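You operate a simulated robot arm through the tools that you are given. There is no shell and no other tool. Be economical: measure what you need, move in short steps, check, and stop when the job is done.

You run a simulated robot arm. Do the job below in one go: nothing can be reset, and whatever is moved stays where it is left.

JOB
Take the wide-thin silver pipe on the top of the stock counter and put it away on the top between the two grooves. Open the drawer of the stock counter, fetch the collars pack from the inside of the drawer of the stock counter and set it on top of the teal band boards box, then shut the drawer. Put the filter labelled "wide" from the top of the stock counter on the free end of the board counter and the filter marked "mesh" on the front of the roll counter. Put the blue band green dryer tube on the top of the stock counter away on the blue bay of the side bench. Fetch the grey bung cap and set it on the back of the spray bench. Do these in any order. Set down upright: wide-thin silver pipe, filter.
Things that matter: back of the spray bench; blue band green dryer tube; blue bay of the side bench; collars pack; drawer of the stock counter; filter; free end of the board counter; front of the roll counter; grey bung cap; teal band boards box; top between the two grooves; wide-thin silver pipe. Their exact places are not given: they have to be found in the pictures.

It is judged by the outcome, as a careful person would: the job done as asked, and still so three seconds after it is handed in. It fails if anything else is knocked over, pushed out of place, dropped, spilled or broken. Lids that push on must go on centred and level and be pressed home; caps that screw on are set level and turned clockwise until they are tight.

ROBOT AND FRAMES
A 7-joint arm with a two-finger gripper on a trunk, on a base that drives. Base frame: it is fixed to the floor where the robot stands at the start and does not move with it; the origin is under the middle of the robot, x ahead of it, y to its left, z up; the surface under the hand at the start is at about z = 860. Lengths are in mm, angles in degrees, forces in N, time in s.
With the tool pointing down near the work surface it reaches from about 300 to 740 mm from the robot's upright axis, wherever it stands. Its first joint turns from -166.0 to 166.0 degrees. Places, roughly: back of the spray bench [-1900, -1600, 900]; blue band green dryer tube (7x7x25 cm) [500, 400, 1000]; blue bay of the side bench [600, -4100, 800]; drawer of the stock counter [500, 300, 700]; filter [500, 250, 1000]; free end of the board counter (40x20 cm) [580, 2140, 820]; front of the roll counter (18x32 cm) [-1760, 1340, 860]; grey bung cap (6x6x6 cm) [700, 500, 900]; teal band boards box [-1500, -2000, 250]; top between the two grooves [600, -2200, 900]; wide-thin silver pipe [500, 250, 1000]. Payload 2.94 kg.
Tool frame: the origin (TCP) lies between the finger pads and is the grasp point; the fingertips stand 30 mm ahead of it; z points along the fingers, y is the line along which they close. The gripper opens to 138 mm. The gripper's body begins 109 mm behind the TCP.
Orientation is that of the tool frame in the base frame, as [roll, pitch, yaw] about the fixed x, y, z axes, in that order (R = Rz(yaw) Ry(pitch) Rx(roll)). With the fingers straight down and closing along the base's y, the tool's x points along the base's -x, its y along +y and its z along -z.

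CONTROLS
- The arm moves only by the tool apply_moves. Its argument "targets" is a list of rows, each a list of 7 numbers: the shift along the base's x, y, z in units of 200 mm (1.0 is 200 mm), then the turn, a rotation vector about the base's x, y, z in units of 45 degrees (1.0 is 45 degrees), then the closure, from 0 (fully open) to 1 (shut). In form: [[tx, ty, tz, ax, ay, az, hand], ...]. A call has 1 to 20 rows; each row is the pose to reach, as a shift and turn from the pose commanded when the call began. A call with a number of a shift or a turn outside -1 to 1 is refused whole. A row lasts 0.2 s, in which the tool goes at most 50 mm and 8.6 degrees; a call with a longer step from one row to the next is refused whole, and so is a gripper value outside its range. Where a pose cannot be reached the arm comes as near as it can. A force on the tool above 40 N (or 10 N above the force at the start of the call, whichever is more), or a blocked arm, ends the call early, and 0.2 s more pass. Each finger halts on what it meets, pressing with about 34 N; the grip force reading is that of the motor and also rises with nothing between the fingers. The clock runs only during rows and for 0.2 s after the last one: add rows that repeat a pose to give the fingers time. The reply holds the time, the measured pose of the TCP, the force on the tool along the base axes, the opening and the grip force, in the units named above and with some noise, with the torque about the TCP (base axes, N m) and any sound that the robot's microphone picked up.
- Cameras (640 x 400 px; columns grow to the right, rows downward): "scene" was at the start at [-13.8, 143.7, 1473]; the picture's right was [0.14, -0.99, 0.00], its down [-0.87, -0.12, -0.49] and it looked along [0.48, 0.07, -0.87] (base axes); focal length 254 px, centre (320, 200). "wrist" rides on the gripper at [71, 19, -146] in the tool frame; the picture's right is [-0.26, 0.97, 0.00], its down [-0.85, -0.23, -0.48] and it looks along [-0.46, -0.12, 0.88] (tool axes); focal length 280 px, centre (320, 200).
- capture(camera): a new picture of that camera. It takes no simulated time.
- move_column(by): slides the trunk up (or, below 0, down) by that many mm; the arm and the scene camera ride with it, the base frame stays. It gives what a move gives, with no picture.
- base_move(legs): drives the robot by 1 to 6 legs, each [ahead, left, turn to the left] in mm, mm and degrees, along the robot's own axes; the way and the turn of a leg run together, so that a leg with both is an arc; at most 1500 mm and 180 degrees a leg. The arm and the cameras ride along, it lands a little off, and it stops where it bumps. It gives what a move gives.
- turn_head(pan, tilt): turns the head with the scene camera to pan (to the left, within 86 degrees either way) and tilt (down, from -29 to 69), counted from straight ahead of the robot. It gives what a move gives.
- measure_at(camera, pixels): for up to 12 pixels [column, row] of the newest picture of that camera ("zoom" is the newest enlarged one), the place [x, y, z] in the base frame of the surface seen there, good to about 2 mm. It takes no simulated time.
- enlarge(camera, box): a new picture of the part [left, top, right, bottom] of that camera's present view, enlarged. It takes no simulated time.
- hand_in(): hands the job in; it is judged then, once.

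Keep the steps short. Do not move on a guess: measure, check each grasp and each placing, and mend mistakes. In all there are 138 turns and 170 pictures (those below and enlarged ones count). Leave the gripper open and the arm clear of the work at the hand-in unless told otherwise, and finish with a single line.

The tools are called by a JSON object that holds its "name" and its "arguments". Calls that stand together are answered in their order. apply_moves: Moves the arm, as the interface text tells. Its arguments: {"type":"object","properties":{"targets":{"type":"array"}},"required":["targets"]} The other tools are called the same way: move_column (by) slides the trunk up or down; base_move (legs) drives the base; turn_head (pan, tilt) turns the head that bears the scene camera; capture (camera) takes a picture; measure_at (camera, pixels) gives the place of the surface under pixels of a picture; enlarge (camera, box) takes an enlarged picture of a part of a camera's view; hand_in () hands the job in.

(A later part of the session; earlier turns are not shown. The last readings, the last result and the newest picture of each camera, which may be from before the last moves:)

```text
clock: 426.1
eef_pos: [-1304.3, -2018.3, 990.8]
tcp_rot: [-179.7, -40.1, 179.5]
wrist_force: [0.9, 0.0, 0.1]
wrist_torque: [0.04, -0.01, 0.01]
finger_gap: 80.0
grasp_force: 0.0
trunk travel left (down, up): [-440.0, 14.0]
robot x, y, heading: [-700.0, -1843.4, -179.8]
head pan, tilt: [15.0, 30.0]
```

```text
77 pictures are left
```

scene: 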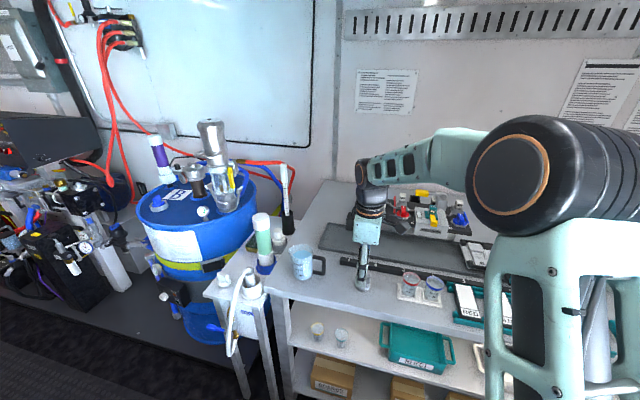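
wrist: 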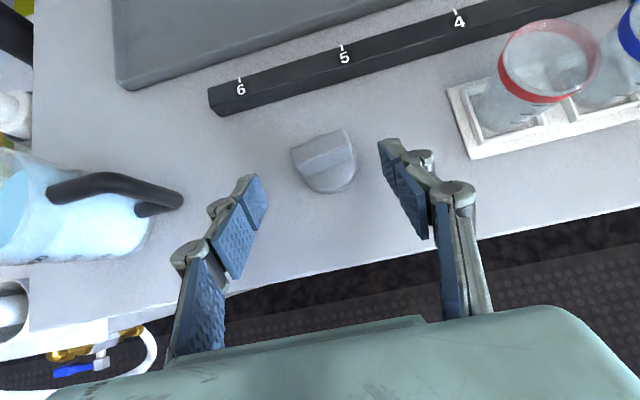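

{"name": "measure_at", "arguments": {"camera": "wrist", "pixels": [[322, 142], [325, 158], [300, 155], [350, 142], [330, 185], [303, 180], [355, 170], [345, 132]]}}

```text
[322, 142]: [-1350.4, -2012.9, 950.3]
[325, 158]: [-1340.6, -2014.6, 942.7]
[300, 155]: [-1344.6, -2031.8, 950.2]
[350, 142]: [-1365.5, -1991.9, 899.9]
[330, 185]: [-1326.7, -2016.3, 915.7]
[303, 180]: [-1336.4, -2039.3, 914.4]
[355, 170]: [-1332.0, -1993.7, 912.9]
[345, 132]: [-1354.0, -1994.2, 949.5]
```

{"name": "apply_moves", "arguments": {"targets": [[-0.1, 0.01, -0.14, 0, 0, 0, 0.42], [-0.203, 0.01, -0.272, 0, 0, 0, 0.42], [-0.203, 0.01, -0.272, 0, 0, 0, 0.42], [-0.203, 0.01, -0.272, 0, 0, 0, 0.7], [-0.203, 0.01, -0.272, 0, 0, 0, 1], [-0.203, 0.01, -0.272, 0, 0, 0, 1], [-0.203, 0.01, -0.272, 0, 0, 0, 1], [-0.203, 0.01, -0.272, 0, 0, 0, 1]]}}

{"name": "capture", "arguments": {"camera": "wrist"}}

```text
clock: 427.9
eef_pos: [-1343.8, -2015.0, 936.6]
tcp_rot: [-179.7, -39.9, 179.5]
wrist_force: [0.0, 0.5, 0.4]
wrist_torque: [-0.02, 0.02, 0.0]
finger_gap: 51.6
grasp_force: 34.6
trunk travel left (down, up): [-440.0, 14.0]
robot x, y, heading: [-696.8, -1840.7, -180.1]
head pan, tilt: [15.0, 30.0]
```

```text
76 pictures are left
```

wrist: 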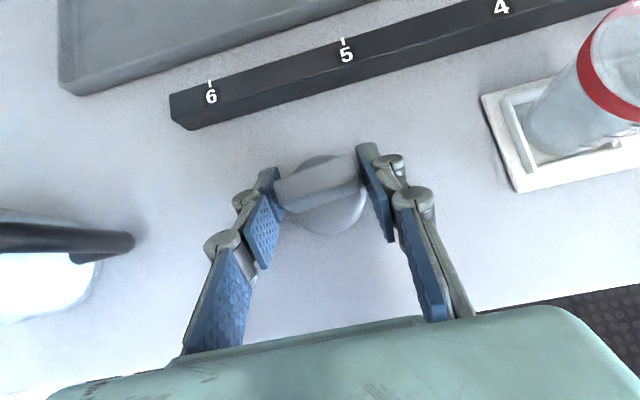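

Gripped. I'll lift straight up and check it stays level and held.

{"name": "apply_moves", "arguments": {"targets": [[0, 0, 0.1, 0, 0, 0, 1], [0, 0, 0.3, 0, 0, 0, 1], [0, 0, 0.5, 0, 0, 0, 1], [0, 0, 0.7, 0, 0, 0, 1], [0.2, 0, 0.85, 0, 0, 0, 1], [0.4, 0, 0.85, 0, 0, 0, 1], [0.4, 0, 0.85, 0, 0, 0, 1]]}}

{"name": "capture", "arguments": {"camera": "wrist"}}

```text
clock: 429.5
eef_pos: [-1265.4, -2017.4, 1109.4]
tcp_rot: [-179.7, -39.9, 179.5]
wrist_force: [-0.5, -0.1, -0.7]
wrist_torque: [-0.01, -0.01, -0.01]
finger_gap: 51.8
grasp_force: 34.2
trunk travel left (down, up): [-440.0, 14.0]
robot x, y, heading: [-702.6, -1841.1, -179.9]
head pan, tilt: [15.0, 30.0]
```

```text
75 pictures are left
```

wrist: 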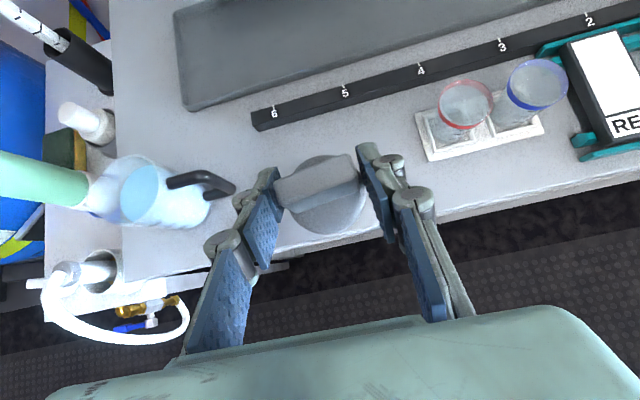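

Held. Strafe right 470 mm and approach 150 mm, then look at the back strip.

{"name": "base_move", "arguments": {"legs": [[0, -470, 0], [150, 0, 0]]}}

{"name": "turn_head", "arguments": {"pan": 12, "tilt": 35}}

{"name": "capture", "arguments": {"camera": "scene"}}

{"name": "capture", "arguments": {"camera": "wrist"}}

```text
clock: 435.1
eef_pos: [-1416.1, -1549.7, 1109.3]
tcp_rot: [-179.7, -39.9, 179.8]
wrist_force: [0.1, 0.4, 0.0]
wrist_torque: [0.01, -0.01, 0.0]
finger_gap: 51.9
grasp_force: 34.0
trunk travel left (down, up): [-440.0, 14.0]
robot x, y, heading: [-852.3, -1368.5, -179.8]
head pan, tilt: [15.0, 30.0]
```

```text
clock: 435.8
eef_pos: [-1414.2, -1548.9, 1109.0]
tcp_rot: [-179.7, -40.0, 179.8]
wrist_force: [0.6, 0.5, -0.5]
wrist_torque: [0.0, 0.05, -0.01]
finger_gap: 51.6
grasp_force: 34.3
trunk travel left (down, up): [-440.0, 14.0]
robot x, y, heading: [-852.3, -1367.4, -179.5]
head pan, tilt: [12.0, 35.0]
```

```text
74 pictures are left
```

scene: 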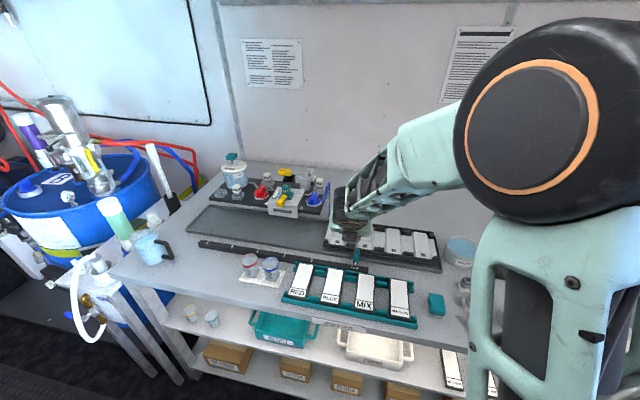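

```text
73 pictures are left
```

wrist: 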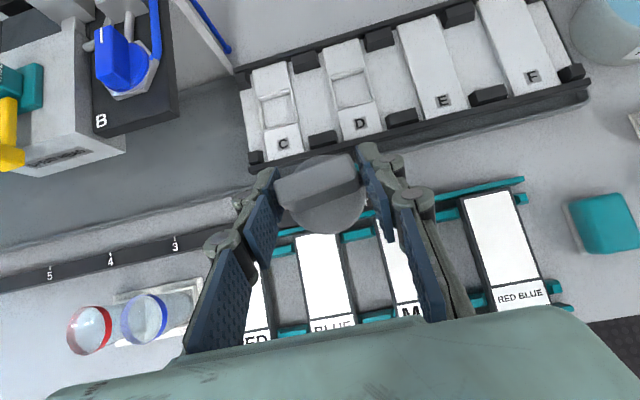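

{"name": "measure_at", "arguments": {"camera": "wrist", "pixels": [[360, 125], [440, 15], [300, 30], [330, 60], [280, 60], [130, 110], [160, 60], [105, 35], [530, 75], [225, 40], [375, 8], [590, 20]]}}

{"name": "enlarge", "arguments": {"camera": "scene", "box": [200, 130, 480, 300]}}

```text
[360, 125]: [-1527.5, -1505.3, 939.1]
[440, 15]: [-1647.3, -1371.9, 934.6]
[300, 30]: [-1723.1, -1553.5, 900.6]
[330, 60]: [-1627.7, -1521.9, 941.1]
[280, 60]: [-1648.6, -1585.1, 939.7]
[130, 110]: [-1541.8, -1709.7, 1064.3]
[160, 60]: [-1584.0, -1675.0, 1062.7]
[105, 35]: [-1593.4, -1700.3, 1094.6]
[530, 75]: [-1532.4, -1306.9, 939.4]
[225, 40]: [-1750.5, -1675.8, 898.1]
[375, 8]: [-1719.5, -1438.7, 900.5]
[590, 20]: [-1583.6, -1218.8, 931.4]
```

```text
2.29 times, centred on (340, 215) of scene
```

zoom: 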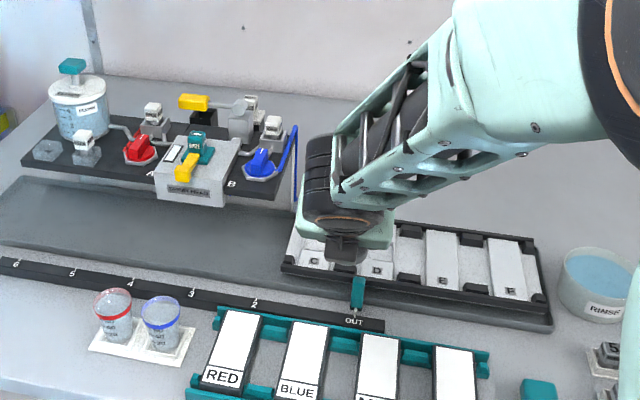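

I'll shift the hand to y ≈ -1510 (clear of the pump shelf), then advance the base 200 mm.

{"name": "apply_moves", "arguments": {"targets": [[0, 0.1, 0, 0, 0, 0, 1], [0, 0.2, 0, 0, 0, 0, 1], [0, 0.2, 0, 0, 0, 0, 1]]}}

{"name": "base_move", "arguments": {"legs": [[100, 0, 0], [100, 0, 0]]}}

{"name": "capture", "arguments": {"camera": "wrist"}}

```text
clock: 436.6
eef_pos: [-1414.9, -1508.4, 1109.6]
tcp_rot: [-179.7, -39.9, 179.9]
wrist_force: [0.4, 0.0, -0.6]
wrist_torque: [0.03, 0.02, -0.04]
finger_gap: 51.7
grasp_force: 34.2
trunk travel left (down, up): [-440.0, 14.0]
robot x, y, heading: [-852.0, -1372.1, -179.8]
head pan, tilt: [12.0, 35.0]
```

```text
clock: 438.3
eef_pos: [-1553.7, -1508.4, 1108.3]
tcp_rot: [-179.8, -40.0, 179.7]
wrist_force: [0.2, 0.0, -0.7]
wrist_torque: [-0.01, 0.01, 0.02]
finger_gap: 51.9
grasp_force: 33.9
trunk travel left (down, up): [-440.0, 14.0]
robot x, y, heading: [-991.9, -1371.3, -179.6]
head pan, tilt: [12.0, 35.0]
stopped in leg 2: the robot was blocked; the commanded pose is now the measured one
```

```text
71 pictures are left
```

wrist: 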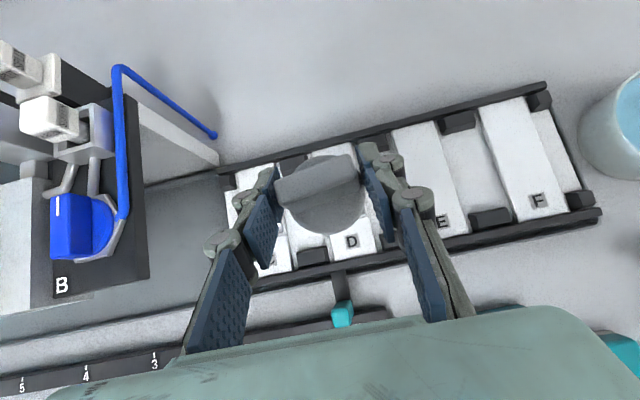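

The base is blocked at 258 mm from the bench, so that's the limit. To gain reach I'll bring the hand straight ahead of the arm: move it +135 in y, then strafe the base back by the same.

{"name": "apply_moves", "arguments": {"targets": [[0, 0.2, 0, 0, 0, 0, 1], [0, 0.4, 0, 0, 0, 0, 1], [0, 0.6, 0, 0, 0, 0, 1], [0, 0.68, 0, 0, 0, 0, 1], [0, 0.68, 0, 0, 0, 0, 1]]}}

{"name": "base_move", "arguments": {"legs": [[-12, 0, 0], [0, 140, 0]]}}

{"name": "capture", "arguments": {"camera": "scene"}}

```text
clock: 439.5
eef_pos: [-1554.1, -1372.7, 1108.6]
tcp_rot: [-179.8, -40.0, 179.7]
wrist_force: [-0.3, -0.6, 0.0]
wrist_torque: [0.02, 0.01, 0.02]
finger_gap: 51.8
grasp_force: 33.9
trunk travel left (down, up): [-440.0, 14.0]
robot x, y, heading: [-991.1, -1368.5, -179.7]
head pan, tilt: [12.0, 35.0]
```

```text
clock: 441.7
eef_pos: [-1542.9, -1509.6, 1108.2]
tcp_rot: [-179.8, -40.0, 179.6]
wrist_force: [0.4, 0.4, -1.0]
wrist_torque: [-0.01, -0.01, -0.01]
finger_gap: 51.8
grasp_force: 34.1
trunk travel left (down, up): [-440.0, 14.0]
robot x, y, heading: [-980.2, -1509.9, -179.8]
head pan, tilt: [12.0, 35.0]
```

```text
70 pictures are left
```

scene: 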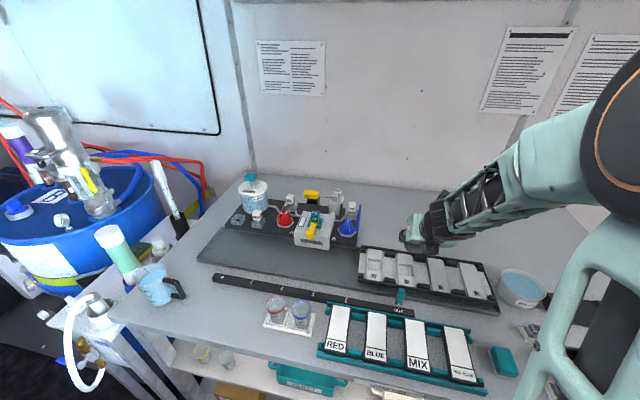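

Nothing disturbed. Extending toward the back in stages, lowering to z ≈ 1010.

{"name": "apply_moves", "arguments": {"targets": [[-0.2, 0, -0.1, 0, 0, 0, 1], [-0.4, 0, -0.2, 0, 0, 0, 1], [-0.6, 0, -0.3, 0, 0, 0, 1], [-0.8, 0, -0.4, 0, 0, 0, 1], [-1.0, 0, -0.45, 0, 0, 0, 1], [-1.0, 0, -0.45, 0, 0, 0, 1]]}}

{"name": "capture", "arguments": {"camera": "wrist"}}

```text
clock: 443.1
eef_pos: [-1742.8, -1509.0, 1015.5]
tcp_rot: [-179.8, -40.0, 179.5]
wrist_force: [0.3, -0.2, -0.4]
wrist_torque: [0.02, -0.03, 0.0]
finger_gap: 52.0
grasp_force: 33.3
trunk travel left (down, up): [-440.0, 14.0]
robot x, y, heading: [-980.6, -1510.2, -180.3]
head pan, tilt: [12.0, 35.0]
```

```text
69 pictures are left
```

wrist: 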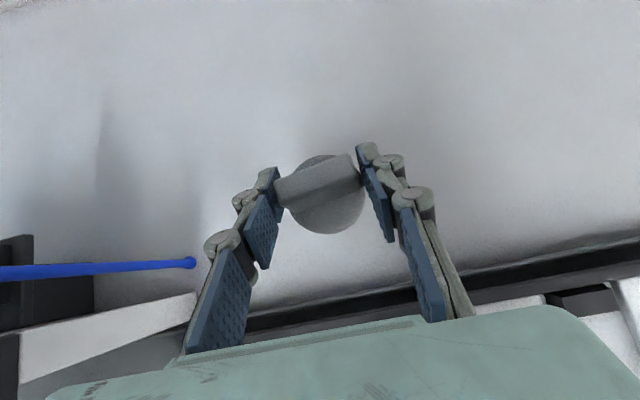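

The back area is open. Extending further in small steps.

{"name": "apply_moves", "arguments": {"targets": [[-0.15, 0, -0.1, 0, 0, 0, 1], [-0.3, 0, -0.2, 0, 0, 0, 1], [-0.4, 0, -0.3, 0, 0, 0, 1], [-0.5, 0, -0.3, 0, 0, 0, 1], [-0.5, 0, -0.3, 0, 0, 0, 1]]}}

```text
clock: 444.3
eef_pos: [-1840.3, -1510.9, 958.0]
tcp_rot: [-179.7, -39.9, 179.5]
wrist_force: [0.4, 1.2, -0.1]
wrist_torque: [-0.01, 0.03, -0.01]
finger_gap: 51.9
grasp_force: 33.7
trunk travel left (down, up): [-440.0, 14.0]
robot x, y, heading: [-981.3, -1508.5, -180.0]
head pan, tilt: [12.0, 35.0]
```

{"name": "apply_moves", "arguments": {"targets": [[-0.05, 0, 0, 0, 0, 0, 1], [-0.1, 0, 0, 0, 0, 0, 1], [-0.15, 0, 0, 0, 0, 0, 1], [-0.15, 0, 0, 0, 0, 0, 1]]}}

{"name": "capture", "arguments": {"camera": "wrist"}}

```text
clock: 445.3
eef_pos: [-1871.7, -1510.0, 958.1]
tcp_rot: [-179.7, -39.9, 179.6]
wrist_force: [-0.5, 0.4, -0.6]
wrist_torque: [0.03, 0.0, 0.03]
finger_gap: 52.0
grasp_force: 33.6
trunk travel left (down, up): [-440.0, 14.0]
robot x, y, heading: [-979.4, -1509.2, -179.9]
head pan, tilt: [12.0, 35.0]
```

```text
68 pictures are left
```

wrist: 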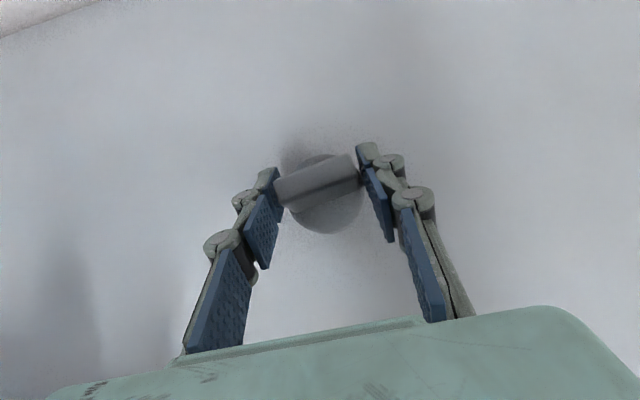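

Reached x -1872. Lowering to the bench (bench z 900, target TCP ≈ 937).

{"name": "apply_moves", "arguments": {"targets": [[0, 0, -0.05, 0, 0, 0, 1], [0, 0, -0.085, 0, 0, 0, 1], [0, 0, -0.1, 0, 0, 0, 1], [0, 0, -0.112, 0, 0, 0, 1], [0, 0, -0.112, 0, 0, 0, 1]]}}

```text
clock: 446.5
eef_pos: [-1872.8, -1509.2, 937.2]
tcp_rot: [-179.8, -40.1, 179.7]
wrist_force: [-0.8, 1.0, 1.6]
wrist_torque: [-0.04, 0.08, 0.01]
finger_gap: 51.7
grasp_force: 33.9
trunk travel left (down, up): [-440.0, 14.0]
robot x, y, heading: [-980.1, -1511.6, -179.9]
head pan, tilt: [12.0, 35.0]
```

Just touching. One more millimetre or two, then release and retreat along the tool axis.

{"name": "apply_moves", "arguments": {"targets": [[0, 0, -0.008, 0, 0, 0, 1], [0, 0, -0.008, 0, 0, 0, 1], [0, 0, -0.006, 0, 0, 0, 0.75], [0, 0, -0.006, 0, 0, 0, 0.42], [0, 0, -0.006, 0, 0, 0, 0.42], [0.08, 0, 0.1, 0, 0, 0, 0.42], [0.2, 0, 0.25, 0, 0, 0, 0.42], [0.3, 0, 0.4, 0, 0, 0, 0.42], [0.4, 0, 0.5, 0, 0, 0, 0.42]]}}

{"name": "capture", "arguments": {"camera": "wrist"}}

```text
clock: 448.5
eef_pos: [-1791.9, -1509.8, 1035.2]
tcp_rot: [-179.7, -40.0, 179.6]
wrist_force: [0.7, 0.3, -0.7]
wrist_torque: [0.01, 0.03, 0.01]
finger_gap: 80.1
grasp_force: 0.0
trunk travel left (down, up): [-440.0, 14.0]
robot x, y, heading: [-981.3, -1509.7, -179.9]
head pan, tilt: [12.0, 35.0]
```

```text
67 pictures are left
```

wrist: 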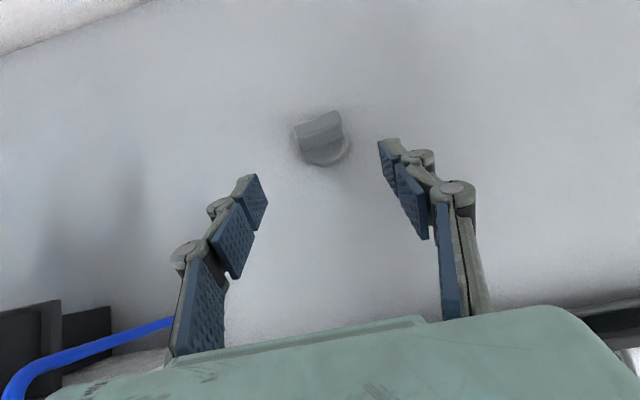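

Cap stands on the back of the bench. Retract and back the base away to look at the boxes on the lowest shelf.

{"name": "apply_moves", "arguments": {"targets": [[0.1, 0, 0.2, 0, 0, 0, 0.42], [0.3, 0, 0.3, 0, 0, 0, 0.42], [0.5, 0, 0.4, 0, 0, 0, 0.42], [0.7, 0, 0.45, 0, 0, 0, 0.42], [0.9, 0, 0.45, 0, 0, 0, 0.42], [1.0, 0, 0.45, 0, 0, 0, 0.42]]}}

{"name": "base_move", "arguments": {"legs": [[-500, 0, 0], [0, 300, 0]]}}

{"name": "turn_head", "arguments": {"pan": 20, "tilt": 45}}

{"name": "capture", "arguments": {"camera": "scene"}}

```text
clock: 449.9
eef_pos: [-1593.3, -1510.1, 1125.0]
tcp_rot: [-179.8, -39.9, 179.6]
wrist_force: [0.3, 0.1, 0.3]
wrist_torque: [0.01, 0.0, -0.01]
finger_gap: 79.8
grasp_force: 0.1
trunk travel left (down, up): [-440.0, 14.0]
robot x, y, heading: [-979.8, -1508.2, -180.2]
head pan, tilt: [12.0, 35.0]
```

```text
clock: 455.7
eef_pos: [-1091.3, -1805.6, 1126.5]
tcp_rot: [-179.7, -39.9, 179.5]
wrist_force: [0.0, 0.9, 0.3]
wrist_torque: [0.02, 0.01, 0.0]
finger_gap: 79.9
grasp_force: 0.1
trunk travel left (down, up): [-440.0, 14.0]
robot x, y, heading: [-476.8, -1805.8, -179.6]
head pan, tilt: [12.0, 35.0]
```

```text
clock: 456.4
eef_pos: [-1090.2, -1804.8, 1126.0]
tcp_rot: [-179.8, -39.9, 179.5]
wrist_force: [-0.7, 0.2, -0.7]
wrist_torque: [-0.02, -0.01, -0.01]
finger_gap: 80.1
grasp_force: 0.1
trunk travel left (down, up): [-440.0, 14.0]
robot x, y, heading: [-478.1, -1802.8, -179.8]
head pan, tilt: [20.0, 45.0]
```

```text
66 pictures are left
```

scene: 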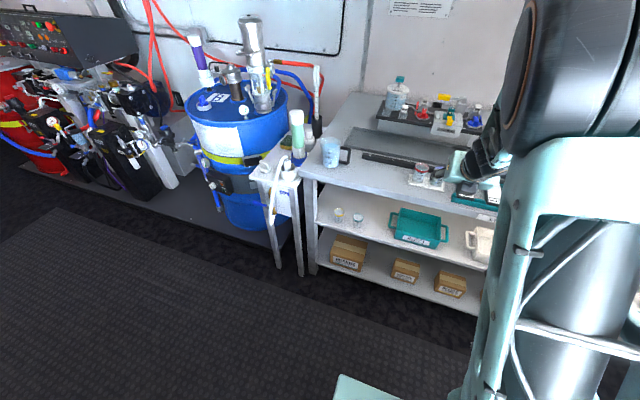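

{"name": "enlarge", "arguments": {"camera": "scene", "box": [300, 190, 500, 320]}}

{"name": "measure_at", "arguments": {"camera": "scene", "pixels": [[333, 240], [366, 248], [350, 240], [330, 260], [362, 270], [345, 265], [410, 262], [400, 278]]}}

```text
3.08 times, centred on (400, 255) of scene
```

zoom: 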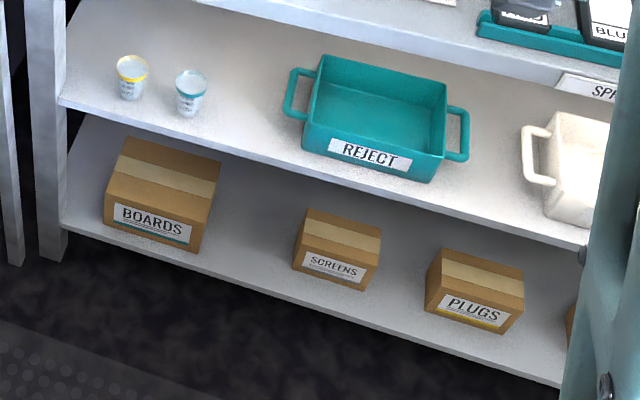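

```text
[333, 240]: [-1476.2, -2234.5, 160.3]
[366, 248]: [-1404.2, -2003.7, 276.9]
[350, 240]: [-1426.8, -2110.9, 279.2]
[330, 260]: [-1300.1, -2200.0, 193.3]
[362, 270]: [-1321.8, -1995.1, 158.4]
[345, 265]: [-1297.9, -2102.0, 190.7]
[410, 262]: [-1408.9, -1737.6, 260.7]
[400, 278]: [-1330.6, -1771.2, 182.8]
```

The BOARDS box has the teal band; its top is at z 279 and its front at x ≈ -1300, under the mid shelf. Now for the drawer: first return the tool to vertical, and turn it a quarter back.

{"name": "apply_moves", "arguments": {"targets": [[0, 0, 0, 0, -0.19, 0, 0.2], [0, 0, 0, 0, -0.38, 0, 0], [0, 0, 0, 0, -0.57, 0, 0], [0, 0, 0, 0, -0.76, 0, 0], [0, 0, 0, 0, -0.889, 0, 0], [0.2, 0, 0, 0, -0.889, 0, 0], [0.4, 0, 0, 0, -0.889, 0, 0], [0.6, 0, 0, 0, -0.889, 0, 0], [0.8, 0, 0, 0, -0.889, 0, 0]]}}

{"name": "apply_moves", "arguments": {"targets": [[0, 0, 0, 0, 0, -0.19, 0], [0, 0, 0, 0, 0, -0.38, 0], [0, 0, 0, 0, 0, -0.57, 0], [0, 0, 0, 0, 0, -0.76, 0], [0, 0, 0, 0, 0, -0.95, 0], [0, 0, 0, 0, 0, -1, 0]]}}

{"name": "apply_moves", "arguments": {"targets": [[0, 0, 0, 0, 0, -0.19, 0], [0, 0, 0, 0, 0, -0.38, 0], [0, 0, 0, 0, 0, -0.57, 0], [0, 0, 0, 0, 0, -0.76, 0], [0, 0, 0, 0, 0, -0.95, 0], [0, 0, 0, 0, 0, -1, 0]]}}

{"name": "base_move", "arguments": {"legs": [[0, 0, 180], [0, 1500, 0], [0, 300, 0]]}}

{"name": "turn_head", "arguments": {"pan": 10, "tilt": 45}}

{"name": "capture", "arguments": {"camera": "scene"}}

```text
clock: 458.4
eef_pos: [-929.3, -1805.9, 1126.3]
tcp_rot: [179.8, 0.1, 179.6]
wrist_force: [-0.1, -0.3, -0.9]
wrist_torque: [0.0, 0.02, 0.0]
finger_gap: 138.0
grasp_force: 0.1
trunk travel left (down, up): [-440.0, 14.0]
robot x, y, heading: [-477.8, -1803.2, -179.9]
head pan, tilt: [20.0, 45.0]
```

```text
clock: 459.8
eef_pos: [-929.7, -1805.2, 1125.1]
tcp_rot: [179.9, 0.1, 134.5]
wrist_force: [-0.2, 1.2, 0.0]
wrist_torque: [-0.05, -0.02, 0.0]
finger_gap: 138.5
grasp_force: 0.1
trunk travel left (down, up): [-440.0, 14.0]
robot x, y, heading: [-478.0, -1800.4, -179.8]
head pan, tilt: [20.0, 45.0]
```

```text
clock: 461.2
eef_pos: [-931.5, -1805.0, 1125.9]
tcp_rot: [180.0, 0.0, 89.6]
wrist_force: [-0.6, -0.7, 0.3]
wrist_torque: [0.0, 0.01, 0.01]
finger_gap: 137.9
grasp_force: 0.1
trunk travel left (down, up): [-440.0, 14.0]
robot x, y, heading: [-480.0, -1803.3, -179.8]
head pan, tilt: [20.0, 45.0]
```

```text
clock: 484.9
eef_pos: [-35.4, 23.2, 1126.0]
tcp_rot: [179.8, 0.1, -90.2]
wrist_force: [0.0, 0.9, -0.6]
wrist_torque: [-0.01, 0.02, -0.01]
finger_gap: 137.9
grasp_force: 0.0
trunk travel left (down, up): [-440.0, 14.0]
robot x, y, heading: [-487.9, 19.4, 0.4]
head pan, tilt: [20.0, 45.0]
```

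```text
clock: 485.6
eef_pos: [-35.1, 22.5, 1125.6]
tcp_rot: [180.0, 0.1, -90.2]
wrist_force: [0.3, 0.0, -0.3]
wrist_torque: [0.01, -0.01, 0.03]
finger_gap: 138.2
grasp_force: 0.1
trunk travel left (down, up): [-440.0, 14.0]
robot x, y, heading: [-490.3, 19.8, 0.5]
head pan, tilt: [10.0, 45.0]
```

```text
64 pictures are left
```

scene: 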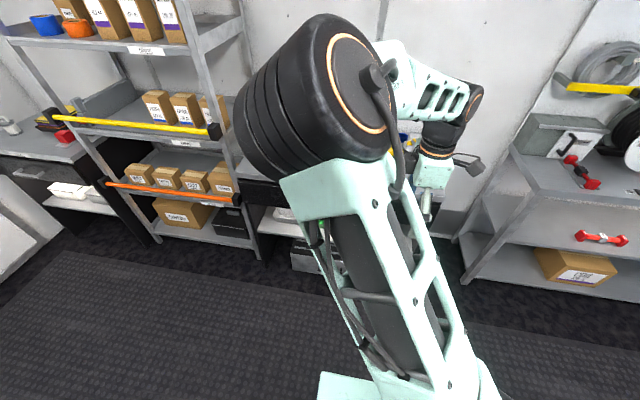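

The elbow blocks the head's view; I'll lower the trunk to its starting height and bring the hand in front of the drawer handle (known at ≈ (283, 269, 750)), then use the wrist camera.

{"name": "move_column", "arguments": {"by": -90}}

{"name": "base_move", "arguments": {"legs": [[0, 245, 0], [110, 0, 0]]}}

{"name": "apply_moves", "arguments": {"targets": [[0.2, 0, -0.1, 0, 0, 0, 0], [0.4, 0, -0.2, 0, 0, 0, 0], [0.55, 0, -0.3, 0, 0, 0, 0], [0.55, 0, -0.4, 0, 0, 0, 0.5]]}}

{"name": "capture", "arguments": {"camera": "wrist"}}

{"name": "capture", "arguments": {"camera": "scene"}}

```text
clock: 486.8
eef_pos: [-36.0, 22.9, 1036.3]
tcp_rot: [179.8, 0.1, -90.2]
wrist_force: [-0.4, 0.6, 0.0]
wrist_torque: [-0.02, 0.0, -0.02]
finger_gap: 137.9
grasp_force: 0.1
trunk travel left (down, up): [-350.0, 104.0]
robot x, y, heading: [-491.1, 20.8, 0.6]
head pan, tilt: [10.0, 45.0]
```

```text
clock: 490.4
eef_pos: [73.2, 270.7, 1036.5]
tcp_rot: [180.0, 0.1, -90.2]
wrist_force: [1.3, -1.0, -0.2]
wrist_torque: [0.0, 0.04, 0.02]
finger_gap: 137.8
grasp_force: 0.1
trunk travel left (down, up): [-350.0, 104.0]
robot x, y, heading: [-380.5, 264.5, 0.5]
head pan, tilt: [10.0, 45.0]
```

```text
clock: 491.4
eef_pos: [181.4, 270.8, 955.7]
tcp_rot: [179.9, 0.1, -90.1]
wrist_force: [0.2, -0.3, -0.1]
wrist_torque: [-0.02, 0.02, -0.01]
finger_gap: 82.2
grasp_force: 1.8
trunk travel left (down, up): [-350.0, 104.0]
robot x, y, heading: [-380.8, 263.6, 0.3]
head pan, tilt: [10.0, 45.0]
```

```text
63 pictures are left
```

wrist: 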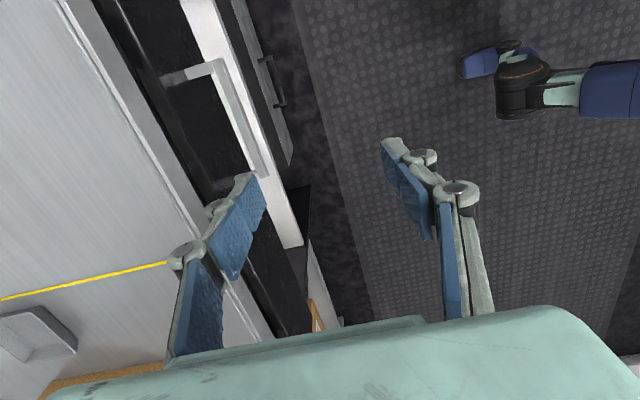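

```text
62 pictures are left
```

scene: 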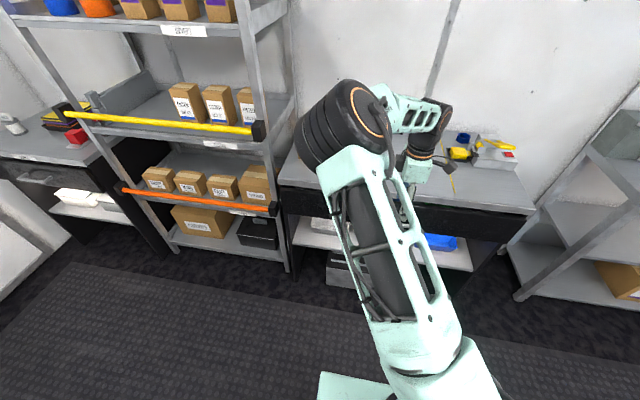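

The handle bar is visible at (215–265, 65–175) in the wrist view. Measuring it and the drawer/counter fronts.

{"name": "measure_at", "arguments": {"camera": "wrist", "pixels": [[218, 65], [235, 110], [260, 168], [185, 76], [170, 100], [120, 60], [180, 150], [200, 140], [245, 130], [225, 90], [75, 20], [225, 175]]}}

{"name": "enlarge", "arguments": {"camera": "wrist", "box": [100, 30, 320, 210]}}

```text
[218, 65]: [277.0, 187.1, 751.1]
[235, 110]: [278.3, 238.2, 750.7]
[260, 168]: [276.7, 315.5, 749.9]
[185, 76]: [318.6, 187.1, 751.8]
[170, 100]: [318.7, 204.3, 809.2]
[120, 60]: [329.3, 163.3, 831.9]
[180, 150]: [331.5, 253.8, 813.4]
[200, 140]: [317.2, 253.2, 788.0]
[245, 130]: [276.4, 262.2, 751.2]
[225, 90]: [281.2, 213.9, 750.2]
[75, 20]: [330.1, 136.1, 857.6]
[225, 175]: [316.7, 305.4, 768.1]
```

```text
2.22 times, centred on (210, 120) of wrist
```

zoom: 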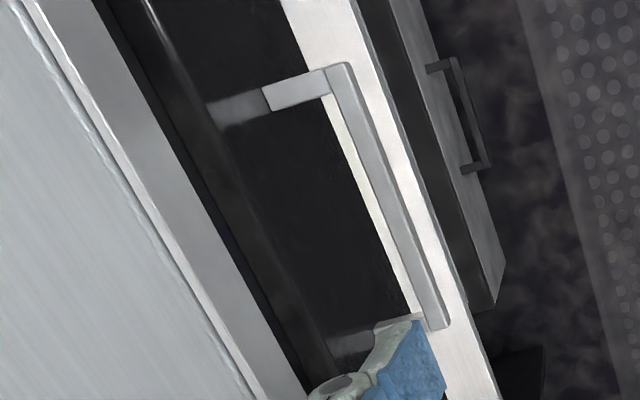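

Bar centre: x 277, z ≈ 745, y 187–318; drawer face at x 317. I'll tilt the tool 25° forward so the body clears the counter edge, narrow the opening, and approach from above.

{"name": "apply_moves", "arguments": {"targets": [[0, 0, 0, 0, -0.18, 0, 0.6], [0, -0.04, 0, 0, -0.36, 0, 0.78], [0, -0.08, -0.1, 0, -0.556, 0, 0.78], [0.1, -0.08, -0.3, 0, -0.556, 0, 0.78], [0.2, -0.08, -0.5, 0, -0.556, 0, 0.78], [0.3, -0.08, -0.66, 0, -0.556, 0, 0.78], [0.33, -0.08, -0.72, 0, -0.556, 0, 0.78], [0.33, -0.08, -0.72, 0, -0.556, 0, 0.78]]}}

{"name": "capture", "arguments": {"camera": "wrist"}}

```text
refused: row 3 steps farther than a row can; nothing moved
```

```text
60 pictures are left
```

wrist: 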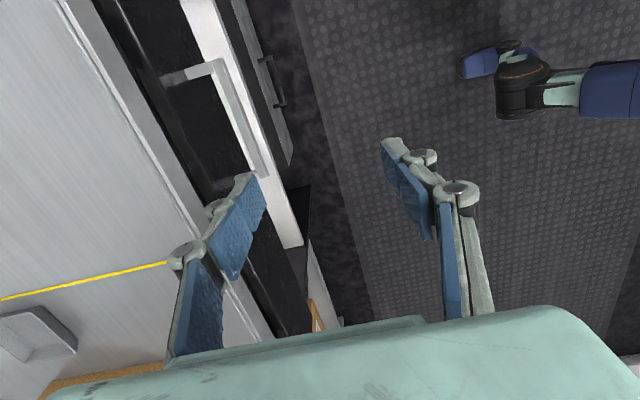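

Turn step slightly too large; splitting it.

{"name": "apply_moves", "arguments": {"targets": [[0, 0, 0, 0, -0.18, 0, 0.6], [0, -0.04, 0, 0, -0.36, 0, 0.78], [0, -0.08, -0.1, 0, -0.5, 0, 0.78], [0.1, -0.08, -0.3, 0, -0.556, 0, 0.78], [0.2, -0.08, -0.5, 0, -0.556, 0, 0.78], [0.3, -0.08, -0.66, 0, -0.556, 0, 0.78], [0.33, -0.08, -0.72, 0, -0.556, 0, 0.78], [0.33, -0.08, -0.72, 0, -0.556, 0, 0.78]]}}

{"name": "capture", "arguments": {"camera": "wrist"}}

```text
clock: 493.2
eef_pos: [250.0, 254.2, 811.5]
tcp_rot: [-155.0, 0.2, -90.1]
wrist_force: [-0.7, -0.1, 0.1]
wrist_torque: [0.03, 0.04, -0.01]
finger_gap: 30.4
grasp_force: 0.1
trunk travel left (down, up): [-350.0, 104.0]
robot x, y, heading: [-380.6, 267.5, 0.2]
head pan, tilt: [10.0, 45.0]
```

```text
59 pictures are left
```

wrist: 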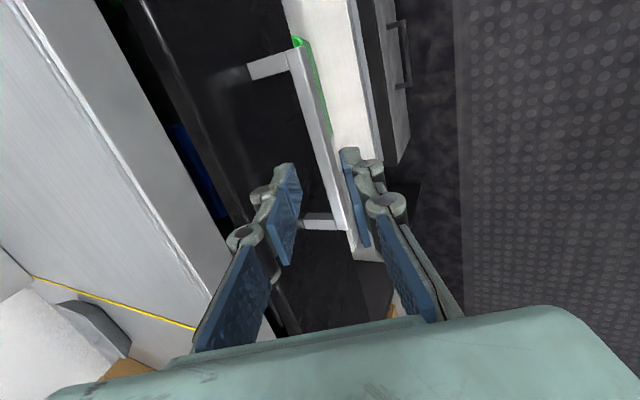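

The bar lies between the fingertips. Advance along the tool axis and close.

{"name": "apply_moves", "arguments": {"targets": [[0.04, 0, -0.1, 0, 0, 0, 0.78], [0.08, 0, -0.2, 0, 0, 0, 0.78], [0.112, 0, -0.278, 0, 0, 0, 0.78], [0.112, 0, -0.278, 0, 0, 0, 0.78], [0.112, 0, -0.278, 0, 0, 0, 1], [0.112, 0, -0.278, 0, 0, 0, 1], [0.112, 0, -0.278, 0, 0, 0, 1]]}}

{"name": "capture", "arguments": {"camera": "wrist"}}

```text
clock: 494.8
eef_pos: [271.8, 254.4, 755.0]
tcp_rot: [-155.0, 0.1, -90.0]
wrist_force: [3.3, -1.2, 1.2]
wrist_torque: [-0.43, 0.2, 0.9]
finger_gap: 14.4
grasp_force: 40.4
trunk travel left (down, up): [-350.0, 104.0]
robot x, y, heading: [-383.4, 272.4, 0.2]
head pan, tilt: [10.0, 45.0]
```

```text
58 pictures are left
```

wrist: 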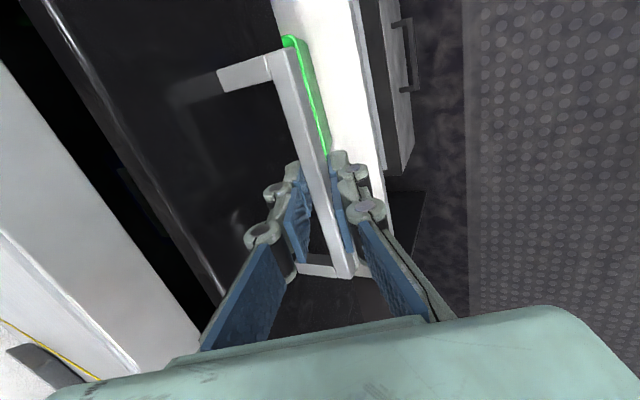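

Bar gripped (14 mm). Pull straight back.

{"name": "apply_moves", "arguments": {"targets": [[-0.08, 0, 0, 0, 0, 0, 1], [-0.18, 0, 0, 0, 0, 0, 1], [-0.3, 0, 0, 0, 0, 0, 1], [-0.42, 0, 0, 0, 0, 0, 1], [-0.54, 0, 0, 0, 0, 0, 1], [-0.66, 0, 0, 0, 0, 0, 1], [-0.78, 0, 0, 0, 0, 0, 1], [-0.9, 0, 0, 0, 0, 0, 1], [-1.0, 0, 0, 0, 0, 0, 1], [-1.0, 0, 0, 0, 0, 0, 1]]}}

{"name": "capture", "arguments": {"camera": "wrist"}}

```text
clock: 497.0
eef_pos: [70.4, 254.3, 754.9]
tcp_rot: [-155.5, 0.1, -90.0]
wrist_force: [-0.8, -2.6, -39.7]
wrist_torque: [-0.49, 0.38, 0.74]
finger_gap: 14.5
grasp_force: 41.0
trunk travel left (down, up): [-350.0, 104.0]
robot x, y, heading: [-377.1, 270.3, 0.2]
head pan, tilt: [10.0, 45.0]
```

```text
57 pictures are left
```

wrist: 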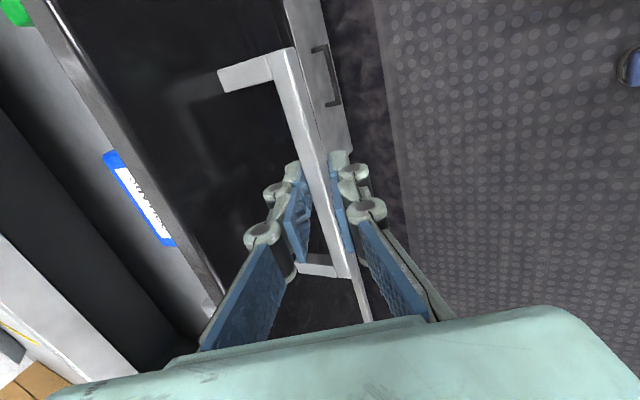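

Open 200 mm; there's 40 N downward on the hand. I'll pull 60 mm more while easing down slightly.

{"name": "apply_moves", "arguments": {"targets": [[-0.03, 0, -0.01, 0, 0, 0, 1], [-0.1, 0, -0.015, 0, 0, 0, 1], [-0.2, 0, -0.015, 0, 0, 0, 1], [-0.3, 0, -0.015, 0, 0, 0, 1], [-0.3, 0, -0.015, 0, 0, 0, 1]]}}

```text
clock: 498.2
eef_pos: [13.0, 254.7, 756.5]
tcp_rot: [-154.8, 0.2, -90.1]
wrist_force: [0.2, -1.8, 23.5]
wrist_torque: [-0.5, 0.12, 0.88]
finger_gap: 14.4
grasp_force: 40.8
trunk travel left (down, up): [-350.0, 104.0]
robot x, y, heading: [-381.7, 269.8, 0.3]
head pan, tilt: [10.0, 45.0]
```

Now release the bar, retreat up, straighten the tool and look into the drawer.

{"name": "apply_moves", "arguments": {"targets": [[0, 0, 0, 0, 0, 0, 0.85], [0, 0, 0, 0, 0, 0, 0.75], [0, 0, 0, 0, 0, 0, 0.75], [-0.06, 0, 0.13, 0, 0, 0, 0.75], [-0.14, 0, 0.3, 0, 0, 0, 0.75], [-0.14, 0, 0.5, 0, 0.15, 0, 0.75], [-0.14, 0, 0.7, 0, 0.3, 0, 0.6], [-0.05, 0, 0.9, 0, 0.45, 0, 0.4], [0.1, 0, 1, 0, 0.556, 0, 0.2], [0.3, 0, 1, 0, 0.556, 0, 0], [0.5, 0, 1, 0, 0.556, 0, 0]]}}

{"name": "capture", "arguments": {"camera": "wrist"}}

{"name": "turn_head", "arguments": {"pan": 0, "tilt": 60}}

{"name": "capture", "arguments": {"camera": "scene"}}

```text
clock: 500.6
eef_pos: [111.8, 254.0, 953.9]
tcp_rot: [179.8, 0.1, -90.2]
wrist_force: [-0.1, -0.3, -0.2]
wrist_torque: [-0.02, 0.01, -0.02]
finger_gap: 137.8
grasp_force: 0.0
out of reach, approached as far as the arm can: row 4, 5, 6, 7
trunk travel left (down, up): [-350.0, 104.0]
robot x, y, heading: [-381.9, 265.6, 0.4]
head pan, tilt: [10.0, 45.0]
```

```text
56 pictures are left
```

wrist: 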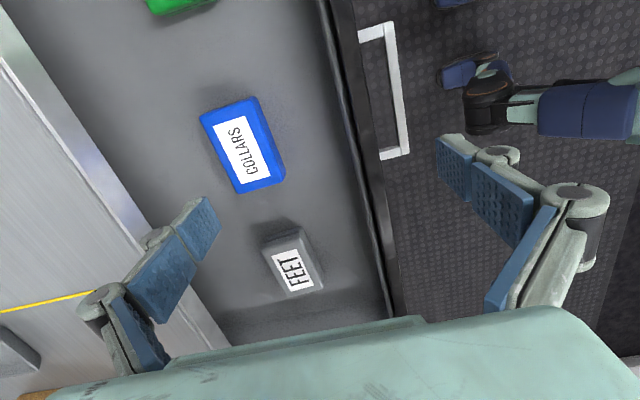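

```text
clock: 501.4
eef_pos: [111.8, 253.6, 955.6]
tcp_rot: [180.0, 0.1, -90.2]
wrist_force: [-0.1, -0.6, -0.4]
wrist_torque: [0.03, 0.03, 0.0]
finger_gap: 138.1
grasp_force: 0.1
trunk travel left (down, up): [-350.0, 104.0]
robot x, y, heading: [-381.8, 267.9, 0.5]
head pan, tilt: [0.0, 60.0]
```

```text
55 pictures are left
```

scene: 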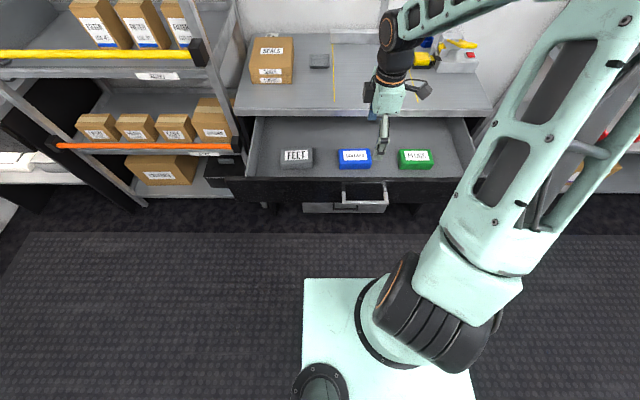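

Drawer open: FEET (grey), COLLARS (blue), green pack. Measuring the COLLARS pack and the drawer walls.

{"name": "measure_at", "arguments": {"camera": "wrist", "pixels": [[202, 118], [257, 98], [283, 170], [232, 190], [243, 150], [235, 160], [300, 255], [280, 60], [340, 120], [180, 220], [310, 190], [205, 8]]}}

{"name": "enlarge", "arguments": {"camera": "wrist", "box": [140, 60, 360, 240]}}

```text
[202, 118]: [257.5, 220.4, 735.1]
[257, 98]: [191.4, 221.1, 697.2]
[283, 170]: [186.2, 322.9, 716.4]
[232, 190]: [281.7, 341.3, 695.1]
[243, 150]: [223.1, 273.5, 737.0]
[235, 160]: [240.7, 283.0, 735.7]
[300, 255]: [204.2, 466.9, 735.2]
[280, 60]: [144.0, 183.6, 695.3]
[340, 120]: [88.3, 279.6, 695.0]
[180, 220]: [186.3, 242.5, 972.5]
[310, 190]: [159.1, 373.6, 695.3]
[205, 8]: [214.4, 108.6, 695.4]
```

```text
2.22 times, centred on (250, 150) of wrist
```

zoom: 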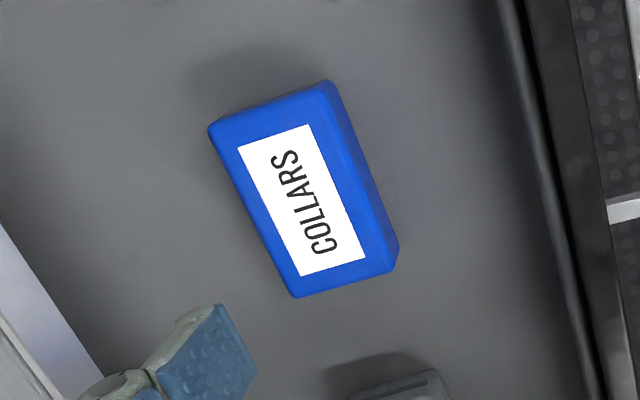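

The COLLARS pack is ~65 × 110 × 41 mm, centred near (223, 275), top z 736. I'll turn the tool so it closes along y (camera-up side) and tilt 40° so that it can later be placed under the bench shelf directly.

{"name": "apply_moves", "arguments": {"targets": [[0, 0, 0.1, 0, 0, 0.19, 0], [0, 0, 0.2, 0, 0, 0.38, 0], [0, 0, 0.2, 0, 0, 0.57, 0], [0, 0, 0.2, 0, 0, 0.76, 0], [0, 0, 0.2, 0, 0, 0.95, 0], [0, 0, 0.2, 0, 0, 1, 0]]}}

{"name": "apply_moves", "arguments": {"targets": [[0, 0, 0, 0, 0, 0.19, 0], [0, 0, 0, 0, 0, 0.38, 0], [0, 0, 0, 0, 0, 0.57, 0], [0, 0, 0, 0, 0, 0.76, 0], [0, 0, 0, 0, 0, 0.95, 0], [0, 0, 0, 0, 0, 1, 0]]}}

{"name": "apply_moves", "arguments": {"targets": [[0, 0, 0, 0, -0.19, 0, 0], [0, 0.03, 0, 0, -0.38, 0, 0], [0, 0.06, 0, 0, -0.57, 0, 0], [0.1, 0.09, 0, 0, -0.76, 0, 0], [0.2, 0.1, 0, 0, -0.889, 0, 0], [0.25, 0.1, -0.2, 0, -0.889, 0, 0], [0.25, 0.1, -0.4, 0, -0.889, 0, 0], [0.25, 0.1, -0.5, 0, -0.889, 0, 0], [0.25, 0.1, -0.5, 0, -0.889, 0, 0]]}}

{"name": "capture", "arguments": {"camera": "wrist"}}

```text
clock: 502.8
eef_pos: [111.0, 255.6, 992.5]
tcp_rot: [179.9, 0.1, -45.0]
wrist_force: [-0.2, -0.4, -0.1]
wrist_torque: [-0.01, 0.0, -0.02]
finger_gap: 138.1
grasp_force: 0.1
trunk travel left (down, up): [-350.0, 104.0]
robot x, y, heading: [-381.7, 265.8, 0.2]
head pan, tilt: [0.0, 60.0]
```

```text
clock: 504.2
eef_pos: [112.2, 253.9, 992.9]
tcp_rot: [179.9, 0.2, -0.1]
wrist_force: [0.1, -0.4, -0.6]
wrist_torque: [0.03, -0.01, 0.0]
finger_gap: 138.2
grasp_force: 0.1
trunk travel left (down, up): [-350.0, 104.0]
robot x, y, heading: [-381.4, 267.9, 0.3]
head pan, tilt: [0.0, 60.0]
```

```text
clock: 506.2
eef_pos: [163.6, 274.5, 892.0]
tcp_rot: [-179.9, -40.1, -0.1]
wrist_force: [0.5, -0.3, 0.5]
wrist_torque: [0.03, 0.03, 0.02]
finger_gap: 138.2
grasp_force: 0.1
out of reach, approached as far as the arm can: row 5
trunk travel left (down, up): [-350.0, 104.0]
robot x, y, heading: [-384.0, 265.0, 0.5]
head pan, tilt: [0.0, 60.0]
```

```text
53 pictures are left
```

wrist: 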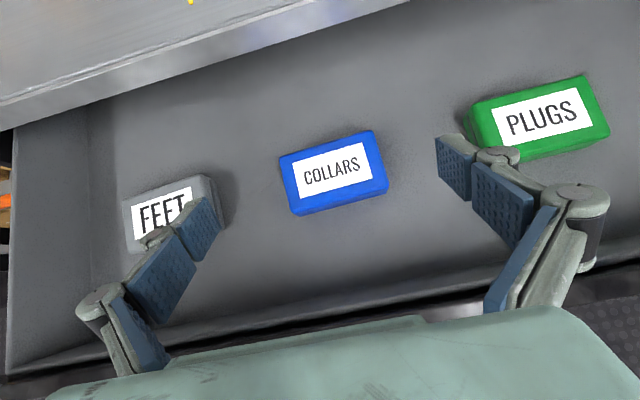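

{"name": "measure_at", "arguments": {"camera": "wrist", "pixels": [[283, 160], [372, 134], [386, 182], [297, 207], [335, 168], [290, 185], [380, 158], [345, 300], [470, 275], [250, 325], [215, 190]]}}

```text
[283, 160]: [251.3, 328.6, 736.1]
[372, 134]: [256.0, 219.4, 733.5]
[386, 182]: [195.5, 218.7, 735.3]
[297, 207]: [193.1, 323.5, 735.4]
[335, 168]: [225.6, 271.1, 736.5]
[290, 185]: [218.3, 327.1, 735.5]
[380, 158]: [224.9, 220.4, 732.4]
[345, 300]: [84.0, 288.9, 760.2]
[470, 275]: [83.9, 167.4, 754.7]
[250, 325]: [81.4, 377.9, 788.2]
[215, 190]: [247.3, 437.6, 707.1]
```

Pack centre (224, 273). Go to a pre-grasp point, then in along the tool axis to TCP (212, 273, 730).

{"name": "apply_moves", "arguments": {"targets": [[0.05, -0.007, -0.2, 0, 0, 0, 0], [0.05, -0.007, -0.4, 0, 0, 0, 0], [0.05, -0.007, -0.57, 0, 0, 0, 0], [0.11, -0.007, -0.66, 0, 0, 0, 0], [0.18, -0.007, -0.735, 0, 0, 0, 0], [0.242, -0.007, -0.81, 0, 0, 0, 0], [0.242, -0.007, -0.81, 0, 0, 0, 0]]}}

{"name": "capture", "arguments": {"camera": "wrist"}}

```text
clock: 507.8
eef_pos: [209.1, 274.7, 731.0]
tcp_rot: [180.0, -39.8, -0.2]
wrist_force: [0.1, 0.3, -0.6]
wrist_torque: [-0.01, 0.01, -0.03]
finger_gap: 138.3
grasp_force: 0.0
trunk travel left (down, up): [-350.0, 104.0]
robot x, y, heading: [-382.0, 269.9, 0.6]
head pan, tilt: [0.0, 60.0]
```

```text
52 pictures are left
```

wrist: 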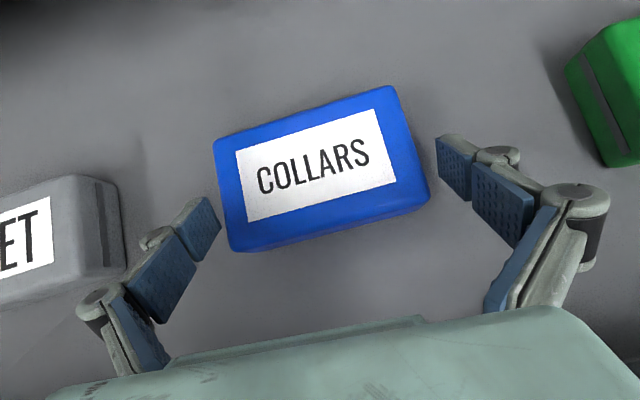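

Straddled. I'll go 8 mm further in, close fully, and lift a little.

{"name": "apply_moves", "arguments": {"targets": [[0.04, 0, 0, 0, 0, 0, 0], [0.04, 0, 0, 0, 0, 0, 0.2], [0.04, 0, 0, 0, 0, 0, 0.5], [0.04, 0, 0, 0, 0, 0, 1], [0.04, 0, 0, 0, 0, 0, 1], [0.04, 0, 0, 0, 0, 0, 1], [0.04, 0, 0.1, 0, 0, 0, 1], [0.04, 0, 0.2, 0, 0, 0, 1], [0.04, 0, 0.2, 0, 0, 0, 1]]}}

{"name": "capture", "arguments": {"camera": "wrist"}}

```text
clock: 509.8
eef_pos: [217.1, 272.5, 771.0]
tcp_rot: [-180.0, -39.9, -0.3]
wrist_force: [0.0, -0.5, -1.2]
wrist_torque: [0.01, 0.02, -0.01]
finger_gap: 119.6
grasp_force: 34.3
trunk travel left (down, up): [-350.0, 104.0]
robot x, y, heading: [-378.1, 268.0, 0.3]
head pan, tilt: [0.0, 60.0]
```

```text
51 pictures are left
```

wrist: 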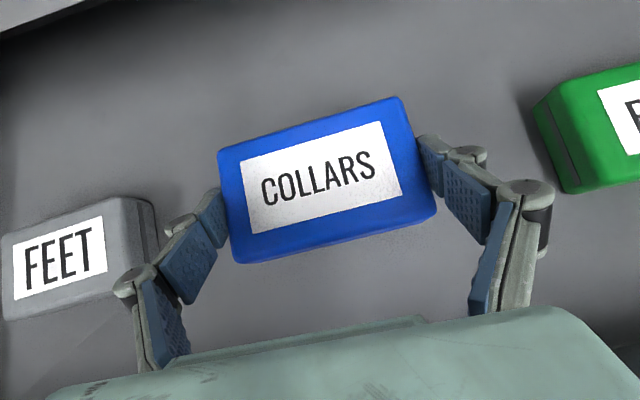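

Held (pack 119 mm between pads). Lift clear, then back away and drive toward the spray bench, turning around.

{"name": "apply_moves", "arguments": {"targets": [[0, 0, 0.2, 0, 0, 0, 1], [0, 0, 0.4, 0, 0, 0, 1], [0, 0, 0.6, 0, 0, 0, 1], [0, 0, 0.8, 0, 0, 0, 1], [0, 0, 0.95, 0, 0, 0, 1], [0, 0, 0.95, 0, 0, 0, 1]]}}

{"name": "base_move", "arguments": {"legs": [[-250, 0, 0], [0, 0, 180], [0, 1500, 0], [0, 750, 0]]}}

{"name": "turn_head", "arguments": {"pan": 15, "tilt": 45}}

{"name": "capture", "arguments": {"camera": "scene"}}

```text
clock: 511.2
eef_pos: [219.2, 274.0, 962.7]
tcp_rot: [179.9, -39.9, -0.2]
wrist_force: [0.2, 0.0, -2.2]
wrist_torque: [-0.01, 0.01, -0.03]
finger_gap: 119.7
grasp_force: 33.6
trunk travel left (down, up): [-350.0, 104.0]
robot x, y, heading: [-383.6, 266.8, 0.2]
head pan, tilt: [0.0, 60.0]
```

```text
clock: 535.1
eef_pos: [-1276.8, -1306.1, 962.5]
tcp_rot: [178.5, -39.8, 176.0]
wrist_force: [-0.4, 1.0, -1.6]
wrist_torque: [0.03, -0.04, -0.03]
finger_gap: 119.3
grasp_force: 33.4
trunk travel left (down, up): [-350.0, 104.0]
robot x, y, heading: [-679.6, -1349.1, 177.9]
head pan, tilt: [0.0, 60.0]
stopped in leg 4: the force on the tool passed its limit at 50 N (the readings are from after the stop); the commanded pose is now the measured one
```

```text
clock: 535.8
eef_pos: [-1276.1, -1306.4, 963.1]
tcp_rot: [178.6, -39.8, 176.0]
wrist_force: [0.5, 4.4, -1.5]
wrist_torque: [0.08, -0.04, 0.0]
finger_gap: 119.5
grasp_force: 33.9
trunk travel left (down, up): [-350.0, 104.0]
robot x, y, heading: [-679.7, -1350.1, 177.7]
head pan, tilt: [15.0, 45.0]
```

```text
50 pictures are left
```

scene: 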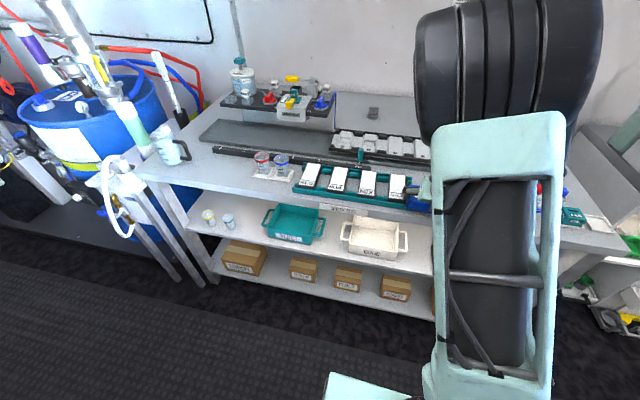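

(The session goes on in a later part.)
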